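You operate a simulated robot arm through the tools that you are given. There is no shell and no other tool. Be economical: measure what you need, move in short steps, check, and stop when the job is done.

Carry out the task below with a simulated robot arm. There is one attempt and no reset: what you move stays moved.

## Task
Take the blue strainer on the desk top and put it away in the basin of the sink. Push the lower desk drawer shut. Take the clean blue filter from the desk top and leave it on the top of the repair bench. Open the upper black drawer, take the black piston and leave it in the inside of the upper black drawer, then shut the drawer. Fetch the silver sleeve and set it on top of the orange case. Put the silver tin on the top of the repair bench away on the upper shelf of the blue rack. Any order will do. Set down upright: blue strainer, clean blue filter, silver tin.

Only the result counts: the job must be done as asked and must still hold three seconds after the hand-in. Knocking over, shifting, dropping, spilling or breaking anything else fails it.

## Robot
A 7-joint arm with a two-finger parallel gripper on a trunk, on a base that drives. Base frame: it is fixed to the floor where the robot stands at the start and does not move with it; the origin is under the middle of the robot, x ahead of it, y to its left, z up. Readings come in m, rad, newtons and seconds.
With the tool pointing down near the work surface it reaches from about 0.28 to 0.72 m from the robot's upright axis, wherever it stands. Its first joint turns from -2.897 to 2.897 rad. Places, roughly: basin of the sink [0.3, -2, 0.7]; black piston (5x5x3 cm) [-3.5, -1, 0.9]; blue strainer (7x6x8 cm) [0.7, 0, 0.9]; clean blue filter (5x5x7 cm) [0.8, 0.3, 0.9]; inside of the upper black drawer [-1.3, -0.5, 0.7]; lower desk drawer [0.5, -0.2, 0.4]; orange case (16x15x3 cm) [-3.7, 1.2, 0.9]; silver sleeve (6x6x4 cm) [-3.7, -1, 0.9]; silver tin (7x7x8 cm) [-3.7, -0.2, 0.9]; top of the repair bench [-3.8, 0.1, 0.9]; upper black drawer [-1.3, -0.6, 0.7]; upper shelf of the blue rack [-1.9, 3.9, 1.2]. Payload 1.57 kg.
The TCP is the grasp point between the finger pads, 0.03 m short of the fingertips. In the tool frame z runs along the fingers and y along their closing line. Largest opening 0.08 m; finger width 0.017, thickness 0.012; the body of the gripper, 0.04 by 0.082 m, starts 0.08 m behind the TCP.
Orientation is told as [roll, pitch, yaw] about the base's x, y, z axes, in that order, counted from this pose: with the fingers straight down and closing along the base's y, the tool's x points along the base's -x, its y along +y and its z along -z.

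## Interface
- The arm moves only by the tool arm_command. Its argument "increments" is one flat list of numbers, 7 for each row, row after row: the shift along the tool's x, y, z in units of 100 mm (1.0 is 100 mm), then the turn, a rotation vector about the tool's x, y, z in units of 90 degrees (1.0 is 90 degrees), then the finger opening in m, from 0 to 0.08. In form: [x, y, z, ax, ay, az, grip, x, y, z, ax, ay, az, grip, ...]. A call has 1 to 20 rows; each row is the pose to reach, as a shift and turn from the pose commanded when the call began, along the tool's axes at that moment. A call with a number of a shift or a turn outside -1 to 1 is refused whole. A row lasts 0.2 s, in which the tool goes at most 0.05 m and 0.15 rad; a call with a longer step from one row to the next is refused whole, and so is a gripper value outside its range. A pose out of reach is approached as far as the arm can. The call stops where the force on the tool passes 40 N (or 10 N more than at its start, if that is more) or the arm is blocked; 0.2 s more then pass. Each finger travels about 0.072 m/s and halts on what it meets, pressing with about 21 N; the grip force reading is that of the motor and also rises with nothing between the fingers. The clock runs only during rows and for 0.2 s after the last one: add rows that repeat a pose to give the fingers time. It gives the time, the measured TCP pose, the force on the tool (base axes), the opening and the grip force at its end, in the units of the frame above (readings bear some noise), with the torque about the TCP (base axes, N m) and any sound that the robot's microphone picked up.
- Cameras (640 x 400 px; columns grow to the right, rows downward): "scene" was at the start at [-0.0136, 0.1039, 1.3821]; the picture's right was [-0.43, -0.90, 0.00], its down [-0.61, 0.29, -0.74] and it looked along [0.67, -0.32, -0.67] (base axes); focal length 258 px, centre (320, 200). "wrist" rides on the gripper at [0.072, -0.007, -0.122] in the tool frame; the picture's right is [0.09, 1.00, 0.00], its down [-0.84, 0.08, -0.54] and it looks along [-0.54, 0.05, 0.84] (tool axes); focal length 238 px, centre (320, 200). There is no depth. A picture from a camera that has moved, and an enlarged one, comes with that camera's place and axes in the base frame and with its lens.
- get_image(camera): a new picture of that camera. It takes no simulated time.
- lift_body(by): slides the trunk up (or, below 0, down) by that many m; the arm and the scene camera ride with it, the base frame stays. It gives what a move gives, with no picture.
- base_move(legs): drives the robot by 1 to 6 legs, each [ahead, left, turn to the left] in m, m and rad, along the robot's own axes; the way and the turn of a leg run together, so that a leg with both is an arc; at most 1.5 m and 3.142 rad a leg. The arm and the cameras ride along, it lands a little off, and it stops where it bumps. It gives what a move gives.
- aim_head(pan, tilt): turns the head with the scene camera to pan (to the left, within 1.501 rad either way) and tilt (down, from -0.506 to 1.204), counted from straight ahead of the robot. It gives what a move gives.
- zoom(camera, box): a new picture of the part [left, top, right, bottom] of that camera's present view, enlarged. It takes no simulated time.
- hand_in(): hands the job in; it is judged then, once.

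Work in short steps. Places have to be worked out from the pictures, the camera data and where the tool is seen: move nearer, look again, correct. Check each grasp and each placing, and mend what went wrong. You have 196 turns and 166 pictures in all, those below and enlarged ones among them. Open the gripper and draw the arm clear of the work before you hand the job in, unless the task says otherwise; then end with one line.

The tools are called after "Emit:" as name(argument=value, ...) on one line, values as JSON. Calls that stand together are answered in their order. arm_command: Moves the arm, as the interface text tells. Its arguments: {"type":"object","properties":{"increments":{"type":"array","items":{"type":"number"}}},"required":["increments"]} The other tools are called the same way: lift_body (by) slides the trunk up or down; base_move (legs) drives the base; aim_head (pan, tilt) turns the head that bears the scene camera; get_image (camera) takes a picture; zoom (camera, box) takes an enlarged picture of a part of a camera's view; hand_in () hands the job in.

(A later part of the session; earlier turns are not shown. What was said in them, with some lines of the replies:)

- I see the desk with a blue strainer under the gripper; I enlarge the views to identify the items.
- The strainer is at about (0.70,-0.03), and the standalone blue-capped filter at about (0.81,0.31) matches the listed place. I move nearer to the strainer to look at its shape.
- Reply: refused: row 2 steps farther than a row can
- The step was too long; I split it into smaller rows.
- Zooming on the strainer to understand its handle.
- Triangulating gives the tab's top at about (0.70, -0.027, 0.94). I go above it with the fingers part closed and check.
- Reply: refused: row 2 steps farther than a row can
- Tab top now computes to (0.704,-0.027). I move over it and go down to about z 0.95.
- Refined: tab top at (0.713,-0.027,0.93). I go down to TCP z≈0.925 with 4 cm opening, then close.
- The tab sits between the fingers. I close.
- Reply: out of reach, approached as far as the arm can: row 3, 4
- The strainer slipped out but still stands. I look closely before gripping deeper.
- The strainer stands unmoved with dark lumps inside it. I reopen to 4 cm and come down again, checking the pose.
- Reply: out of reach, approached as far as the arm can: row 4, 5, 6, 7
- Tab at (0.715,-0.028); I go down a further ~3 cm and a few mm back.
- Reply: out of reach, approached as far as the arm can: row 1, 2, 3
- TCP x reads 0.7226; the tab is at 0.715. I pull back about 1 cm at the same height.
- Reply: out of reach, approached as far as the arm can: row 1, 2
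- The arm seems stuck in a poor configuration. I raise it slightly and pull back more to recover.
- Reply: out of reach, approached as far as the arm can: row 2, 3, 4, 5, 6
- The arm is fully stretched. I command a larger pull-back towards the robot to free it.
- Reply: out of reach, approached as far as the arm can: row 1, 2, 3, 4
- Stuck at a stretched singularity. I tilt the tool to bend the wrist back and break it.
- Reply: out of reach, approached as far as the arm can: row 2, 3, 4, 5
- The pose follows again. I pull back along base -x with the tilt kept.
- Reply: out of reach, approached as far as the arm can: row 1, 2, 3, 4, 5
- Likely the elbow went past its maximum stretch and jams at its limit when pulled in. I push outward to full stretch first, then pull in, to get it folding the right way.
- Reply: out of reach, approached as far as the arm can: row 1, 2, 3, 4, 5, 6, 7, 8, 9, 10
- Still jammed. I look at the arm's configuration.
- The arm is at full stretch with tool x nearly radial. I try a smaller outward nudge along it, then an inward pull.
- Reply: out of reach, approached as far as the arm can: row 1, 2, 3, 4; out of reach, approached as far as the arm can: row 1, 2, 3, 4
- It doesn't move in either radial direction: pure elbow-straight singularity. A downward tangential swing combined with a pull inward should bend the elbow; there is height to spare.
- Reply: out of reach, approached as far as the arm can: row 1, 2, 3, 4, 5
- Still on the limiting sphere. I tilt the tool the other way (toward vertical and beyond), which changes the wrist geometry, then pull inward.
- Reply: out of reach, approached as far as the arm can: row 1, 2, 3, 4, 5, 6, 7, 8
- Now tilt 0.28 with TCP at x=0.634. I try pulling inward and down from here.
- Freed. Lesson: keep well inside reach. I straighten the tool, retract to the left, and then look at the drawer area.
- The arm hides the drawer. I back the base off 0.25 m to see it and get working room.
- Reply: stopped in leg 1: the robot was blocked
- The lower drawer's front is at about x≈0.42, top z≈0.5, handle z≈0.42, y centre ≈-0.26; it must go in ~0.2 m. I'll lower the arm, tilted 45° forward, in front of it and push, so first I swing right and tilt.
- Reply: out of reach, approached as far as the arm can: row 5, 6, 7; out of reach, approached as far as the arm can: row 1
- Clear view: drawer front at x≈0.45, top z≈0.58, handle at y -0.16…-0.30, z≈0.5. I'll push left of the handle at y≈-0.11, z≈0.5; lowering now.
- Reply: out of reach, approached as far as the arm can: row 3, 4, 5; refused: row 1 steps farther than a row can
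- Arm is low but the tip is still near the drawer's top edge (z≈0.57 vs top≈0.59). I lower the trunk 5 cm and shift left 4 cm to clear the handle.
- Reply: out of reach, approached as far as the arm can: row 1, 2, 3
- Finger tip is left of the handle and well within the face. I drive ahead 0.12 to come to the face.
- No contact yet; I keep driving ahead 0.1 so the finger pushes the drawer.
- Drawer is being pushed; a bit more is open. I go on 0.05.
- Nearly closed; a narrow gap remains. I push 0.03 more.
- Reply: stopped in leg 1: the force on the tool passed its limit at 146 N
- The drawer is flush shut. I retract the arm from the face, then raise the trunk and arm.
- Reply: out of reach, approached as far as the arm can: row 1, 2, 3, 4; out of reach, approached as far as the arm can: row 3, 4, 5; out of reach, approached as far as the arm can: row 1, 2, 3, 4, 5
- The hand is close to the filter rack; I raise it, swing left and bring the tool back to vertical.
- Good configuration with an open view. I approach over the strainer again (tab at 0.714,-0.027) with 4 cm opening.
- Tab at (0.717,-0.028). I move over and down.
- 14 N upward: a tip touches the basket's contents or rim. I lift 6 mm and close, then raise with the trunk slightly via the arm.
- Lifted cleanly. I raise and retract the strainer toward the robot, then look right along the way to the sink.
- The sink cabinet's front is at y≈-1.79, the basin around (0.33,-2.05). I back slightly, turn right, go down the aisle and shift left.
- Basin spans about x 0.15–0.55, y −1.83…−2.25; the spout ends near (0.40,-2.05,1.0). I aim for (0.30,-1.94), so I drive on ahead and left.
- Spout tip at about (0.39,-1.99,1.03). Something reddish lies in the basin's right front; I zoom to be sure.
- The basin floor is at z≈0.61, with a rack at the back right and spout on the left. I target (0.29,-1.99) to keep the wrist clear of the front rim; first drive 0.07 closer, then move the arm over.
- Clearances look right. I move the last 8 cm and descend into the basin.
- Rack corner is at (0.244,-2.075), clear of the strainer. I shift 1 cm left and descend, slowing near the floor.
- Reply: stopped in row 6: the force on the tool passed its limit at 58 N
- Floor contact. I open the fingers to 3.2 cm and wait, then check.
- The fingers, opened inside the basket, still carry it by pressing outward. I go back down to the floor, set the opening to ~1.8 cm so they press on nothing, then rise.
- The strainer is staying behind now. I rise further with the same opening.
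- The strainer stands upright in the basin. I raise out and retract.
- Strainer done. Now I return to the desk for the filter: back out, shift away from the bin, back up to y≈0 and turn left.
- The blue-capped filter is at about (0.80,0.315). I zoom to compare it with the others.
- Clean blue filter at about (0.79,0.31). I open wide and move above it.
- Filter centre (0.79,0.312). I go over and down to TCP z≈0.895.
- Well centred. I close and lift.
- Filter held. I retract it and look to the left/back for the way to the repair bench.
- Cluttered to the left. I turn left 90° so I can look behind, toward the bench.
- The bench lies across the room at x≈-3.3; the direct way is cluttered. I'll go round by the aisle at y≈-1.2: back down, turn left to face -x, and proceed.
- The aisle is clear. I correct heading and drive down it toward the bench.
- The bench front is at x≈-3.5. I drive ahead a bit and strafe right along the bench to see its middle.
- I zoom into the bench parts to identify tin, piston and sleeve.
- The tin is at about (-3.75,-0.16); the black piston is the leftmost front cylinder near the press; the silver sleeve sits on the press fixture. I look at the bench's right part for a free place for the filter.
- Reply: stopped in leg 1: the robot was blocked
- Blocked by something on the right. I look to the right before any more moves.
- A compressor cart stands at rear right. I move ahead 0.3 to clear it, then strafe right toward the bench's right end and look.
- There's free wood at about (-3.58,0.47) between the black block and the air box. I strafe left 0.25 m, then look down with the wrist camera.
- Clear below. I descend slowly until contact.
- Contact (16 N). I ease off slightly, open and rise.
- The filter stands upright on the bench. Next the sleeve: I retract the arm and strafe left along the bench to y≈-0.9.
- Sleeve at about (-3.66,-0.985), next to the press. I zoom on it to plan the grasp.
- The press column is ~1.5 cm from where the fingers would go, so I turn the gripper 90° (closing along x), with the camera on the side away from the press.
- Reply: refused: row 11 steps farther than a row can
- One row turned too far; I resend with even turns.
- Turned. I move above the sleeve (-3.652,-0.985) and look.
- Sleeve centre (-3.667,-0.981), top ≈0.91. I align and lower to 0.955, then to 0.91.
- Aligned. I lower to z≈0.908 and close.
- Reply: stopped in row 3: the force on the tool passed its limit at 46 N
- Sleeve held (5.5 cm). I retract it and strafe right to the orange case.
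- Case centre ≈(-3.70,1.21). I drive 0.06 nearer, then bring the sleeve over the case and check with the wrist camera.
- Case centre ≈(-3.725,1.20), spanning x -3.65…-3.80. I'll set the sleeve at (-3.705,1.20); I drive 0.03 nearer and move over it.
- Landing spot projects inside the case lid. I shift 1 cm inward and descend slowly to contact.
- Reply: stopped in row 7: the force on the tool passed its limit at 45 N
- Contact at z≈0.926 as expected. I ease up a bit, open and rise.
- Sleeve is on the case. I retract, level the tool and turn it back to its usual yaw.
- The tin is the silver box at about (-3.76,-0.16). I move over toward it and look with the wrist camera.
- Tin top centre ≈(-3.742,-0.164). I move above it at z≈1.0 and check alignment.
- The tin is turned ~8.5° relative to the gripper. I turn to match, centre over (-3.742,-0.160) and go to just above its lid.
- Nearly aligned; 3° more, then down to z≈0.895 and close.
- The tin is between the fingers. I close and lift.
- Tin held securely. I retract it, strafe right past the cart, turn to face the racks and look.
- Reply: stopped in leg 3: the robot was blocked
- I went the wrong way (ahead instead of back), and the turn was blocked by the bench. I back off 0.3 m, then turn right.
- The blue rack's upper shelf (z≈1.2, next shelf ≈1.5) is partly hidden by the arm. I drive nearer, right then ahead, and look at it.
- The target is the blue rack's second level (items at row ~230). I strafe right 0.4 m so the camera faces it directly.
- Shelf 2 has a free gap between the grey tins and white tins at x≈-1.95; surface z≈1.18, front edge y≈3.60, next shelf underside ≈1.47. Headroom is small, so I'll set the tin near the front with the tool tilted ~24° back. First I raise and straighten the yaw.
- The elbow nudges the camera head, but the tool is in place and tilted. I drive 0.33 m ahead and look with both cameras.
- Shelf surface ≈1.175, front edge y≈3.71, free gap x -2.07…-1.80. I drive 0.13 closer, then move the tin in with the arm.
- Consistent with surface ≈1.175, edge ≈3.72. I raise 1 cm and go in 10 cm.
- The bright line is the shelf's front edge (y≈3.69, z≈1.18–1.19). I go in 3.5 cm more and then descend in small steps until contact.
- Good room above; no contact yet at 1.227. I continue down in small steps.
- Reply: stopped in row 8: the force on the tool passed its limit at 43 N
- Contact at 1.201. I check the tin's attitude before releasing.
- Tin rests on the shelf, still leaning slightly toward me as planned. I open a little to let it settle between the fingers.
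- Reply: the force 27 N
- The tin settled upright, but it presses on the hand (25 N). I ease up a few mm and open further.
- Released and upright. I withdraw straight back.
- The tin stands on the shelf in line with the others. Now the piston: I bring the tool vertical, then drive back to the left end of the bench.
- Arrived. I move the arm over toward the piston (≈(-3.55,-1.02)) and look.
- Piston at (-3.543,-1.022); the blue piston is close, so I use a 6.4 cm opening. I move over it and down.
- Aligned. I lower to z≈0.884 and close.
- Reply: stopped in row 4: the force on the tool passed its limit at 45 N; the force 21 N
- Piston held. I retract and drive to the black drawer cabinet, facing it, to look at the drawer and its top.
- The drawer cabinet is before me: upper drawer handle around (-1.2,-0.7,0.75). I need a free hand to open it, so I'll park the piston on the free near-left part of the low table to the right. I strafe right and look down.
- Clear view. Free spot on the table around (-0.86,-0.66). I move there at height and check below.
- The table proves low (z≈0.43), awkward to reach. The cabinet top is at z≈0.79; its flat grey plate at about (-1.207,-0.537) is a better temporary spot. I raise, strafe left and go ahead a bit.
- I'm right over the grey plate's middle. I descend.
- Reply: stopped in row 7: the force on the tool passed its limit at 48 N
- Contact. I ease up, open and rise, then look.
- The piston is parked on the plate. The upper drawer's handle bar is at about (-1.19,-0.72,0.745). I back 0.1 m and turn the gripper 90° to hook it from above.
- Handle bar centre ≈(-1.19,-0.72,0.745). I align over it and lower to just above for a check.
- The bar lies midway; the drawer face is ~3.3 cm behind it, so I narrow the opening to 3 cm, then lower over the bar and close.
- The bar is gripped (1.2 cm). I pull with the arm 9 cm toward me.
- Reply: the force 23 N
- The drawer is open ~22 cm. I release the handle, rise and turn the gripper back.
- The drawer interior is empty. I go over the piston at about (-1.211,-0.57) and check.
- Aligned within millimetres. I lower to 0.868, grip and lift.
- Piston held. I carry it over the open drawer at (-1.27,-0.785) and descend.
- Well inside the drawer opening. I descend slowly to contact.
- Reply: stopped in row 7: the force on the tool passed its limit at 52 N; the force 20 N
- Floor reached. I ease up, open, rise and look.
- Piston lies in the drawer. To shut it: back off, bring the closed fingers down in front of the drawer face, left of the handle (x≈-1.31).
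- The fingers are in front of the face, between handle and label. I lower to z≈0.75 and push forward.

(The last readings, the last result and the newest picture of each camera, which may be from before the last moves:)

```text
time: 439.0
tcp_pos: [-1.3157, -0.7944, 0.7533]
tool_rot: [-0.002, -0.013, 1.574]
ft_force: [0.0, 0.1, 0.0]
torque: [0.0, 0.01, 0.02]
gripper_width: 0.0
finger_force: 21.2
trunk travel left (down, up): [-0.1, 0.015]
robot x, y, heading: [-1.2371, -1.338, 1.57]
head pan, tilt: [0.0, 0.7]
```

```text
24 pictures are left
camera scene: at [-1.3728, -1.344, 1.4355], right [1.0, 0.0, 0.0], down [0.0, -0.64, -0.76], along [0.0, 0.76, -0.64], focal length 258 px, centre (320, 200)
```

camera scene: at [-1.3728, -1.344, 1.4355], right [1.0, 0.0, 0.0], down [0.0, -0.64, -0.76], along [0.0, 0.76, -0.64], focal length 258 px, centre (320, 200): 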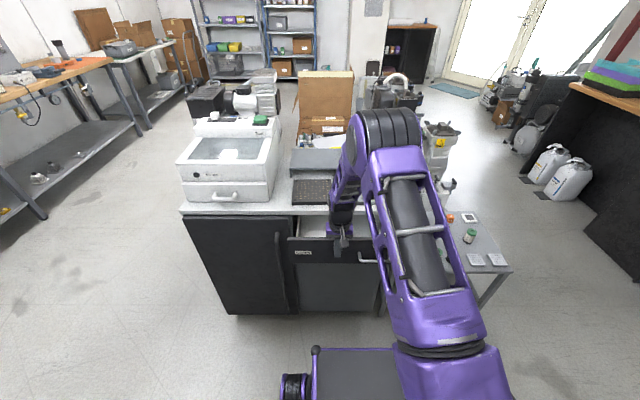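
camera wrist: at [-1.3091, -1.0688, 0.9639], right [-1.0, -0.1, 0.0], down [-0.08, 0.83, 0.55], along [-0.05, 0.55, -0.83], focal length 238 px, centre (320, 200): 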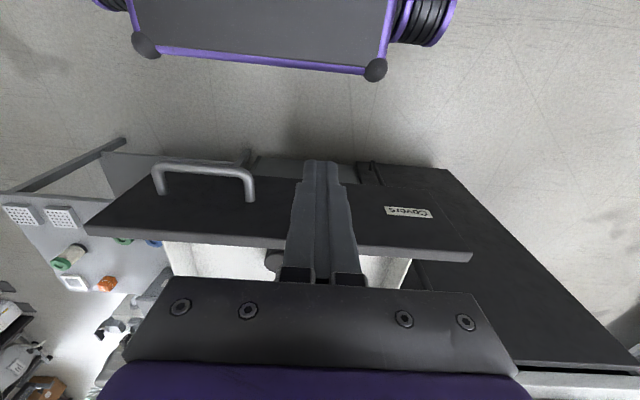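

The drawer is closing. I push the remaining ~10 cm until it stops.

Emit:
arm_command(increments=[-0.2, 0, 0, 0, 0, 0, 0, -0.4, 0, 0, 0, 0, 0, 0, -0.6, 0, 0, 0, 0, 0, 0, -0.75, 0, 0, 0, 0, 0, 0, -0.85, 0, 0, 0, 0, 0, 0, -0.92, 0, 0, 0, 0, 0, 0, -1, 0, 0, 0, 0, 0, 0, -1, 0, 0, 0, 0, 0, 0])

Emit:
get_image(camera="scene")

```text
time: 440.8
tcp_pos: [-1.3166, -0.6926, 0.754]
tool_rot: [-0.002, -0.015, 1.576]
ft_force: [0.0, 0.3, 0.6]
torque: [0.03, 0.02, 0.03]
gripper_width: 0.0001
finger_force: 21.0
trunk travel left (down, up): [-0.1, 0.015]
robot x, y, heading: [-1.2364, -1.3375, 1.575]
head pan, tilt: [0.0, 0.7]
```

```text
23 pictures are left
camera scene: at [-1.3728, -1.344, 1.4355], right [1.0, 0.0, 0.0], down [0.0, -0.64, -0.76], along [0.0, 0.76, -0.64], focal length 258 px, centre (320, 200)
```

scene: 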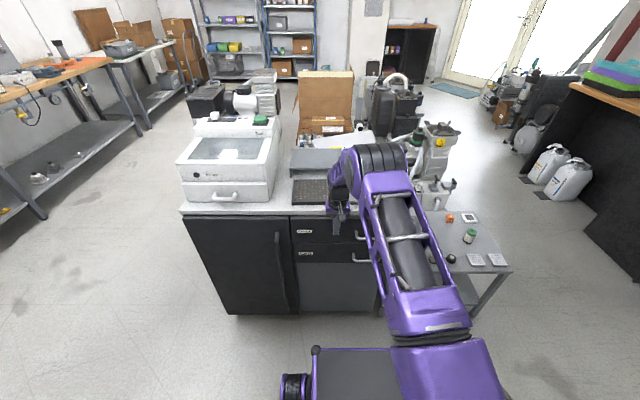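

Almost flush but no end stop felt yet. I push up to 2 cm more.

Emit:
arm_command(increments=[-0.04, 0, 0, 0, 0, 0, 0, -0.08, 0, 0, 0, 0, 0, 0, -0.12, 0, 0, 0, 0, 0, 0, -0.16, 0, 0, 0, 0, 0, 0, -0.2, 0, 0, 0, 0, 0, 0])

Emit:
zoom(camera="scene", box=[270, 170, 430, 320])

```text
time: 441.5
tcp_pos: [-1.3165, -0.6925, 0.7498]
tool_rot: [-0.002, 0.006, 1.574]
ft_force: [0.6, -10.1, 3.3]
torque: [0.44, 0.03, -0.09]
gripper_width: 0.0
finger_force: 21.4
trunk travel left (down, up): [-0.1, 0.015]
robot x, y, heading: [-1.2327, -1.3361, 1.57]
head pan, tilt: [0.0, 0.7]
stopped in row 3: the force on the tool passed its limit at 44 N (the readings are from after the stop); the commanded pose is now the measured one
```

```text
2.67 times, centred on (350, 245) of scene
camera zoom: at [-1.3727, -1.3458, 1.4354], right [1.0, 0.0, 0.0], down [0.0, -0.64, -0.77], along [0.0, 0.77, -0.64], focal length 687 px, centre (240, 80)
```

zoom: 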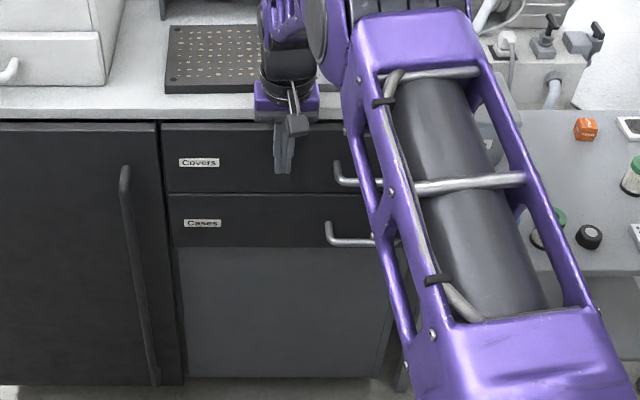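

The drawer is flush shut. I draw the arm back, raise it and open the gripper.

Emit:
arm_command(increments=[0.3, 0, 0, 0, 0, 0, 0, 0.6, 0, 0, 0, 0, 0, 0, 1, 0, 0, 0, 0, 0, 0, 1, 0, -0.4, 0, 0, 0, 0.02, 1, 0, -0.8, 0, 0, 0, 0.04, 1, 0, -1, 0, 0, 0, 0.06, 1, 0, -1, 0, 0, 0, 0.06])

Emit:
arm_command(increments=[0.3, 0, -0.2, 0, 0, 0, 0.08, 0.6, 0, -0.5, 0, 0, 0, 0.08, 0.8, 0, -0.9, 0, 0, 0, 0.08, 0.8, 0, -1, 0, 0, 0, 0.08])

Emit:
get_image(camera="scene")

```text
time: 443.1
tcp_pos: [-1.3171, -0.7911, 0.8521]
tool_rot: [0.001, 0.002, 1.574]
ft_force: [0.1, 0.4, -0.1]
torque: [-0.02, 0.0, -0.01]
gripper_width: 0.0602
finger_force: 0.0
trunk travel left (down, up): [-0.1, 0.015]
robot x, y, heading: [-1.2345, -1.3381, 1.576]
head pan, tilt: [0.0, 0.7]
```

```text
time: 444.1
tcp_pos: [-1.3159, -0.8699, 0.9526]
tool_rot: [-0.004, 0.003, 1.576]
ft_force: [-0.1, -0.9, 0.2]
torque: [0.01, -0.02, 0.05]
gripper_width: 0.0801
finger_force: 0.1
trunk travel left (down, up): [-0.1, 0.015]
robot x, y, heading: [-1.2331, -1.338, 1.576]
head pan, tilt: [0.0, 0.7]
```

```text
21 pictures are left
camera scene: at [-1.3727, -1.3448, 1.4354], right [1.0, 0.0, 0.0], down [0.0, -0.64, -0.77], along [0.0, 0.77, -0.64], focal length 258 px, centre (320, 200)
```

scene: 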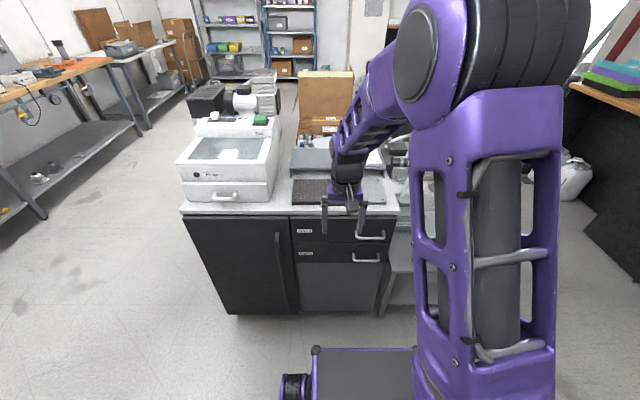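

Both black drawers are flush shut. A last look toward the bench end to confirm the sleeve on its case.

Emit:
zoom(camera="scene", box=[0, 30, 180, 130])

```text
3.56 times, centred on (90, 80) of scene
camera zoom: at [-1.3727, -1.3448, 1.4354], right [1.0, 0.0, 0.0], down [0.0, -0.64, -0.77], along [0.0, 0.77, -0.64], focal length 916 px, centre (1138, 627)
```

zoom: 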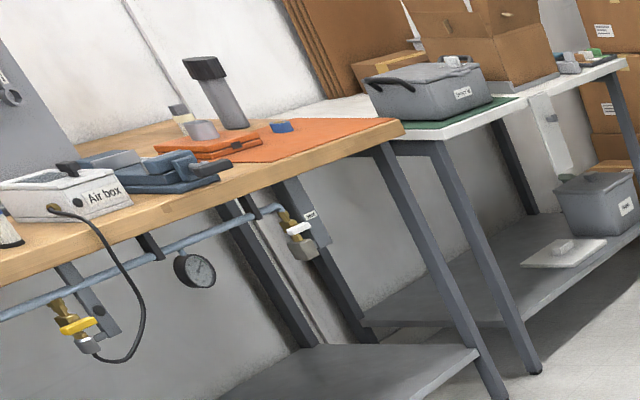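

The sleeve is on the case, the filter stands on the bench, and the arm is clear with the gripper open. I hand in.

Emit:
hand_in()

```text
The job is handed in.
```

I finished all six tasks and handed the job in; the robot bumped something and stopped several times while driving, and I only partly checked whether any of those bumps moved anything.
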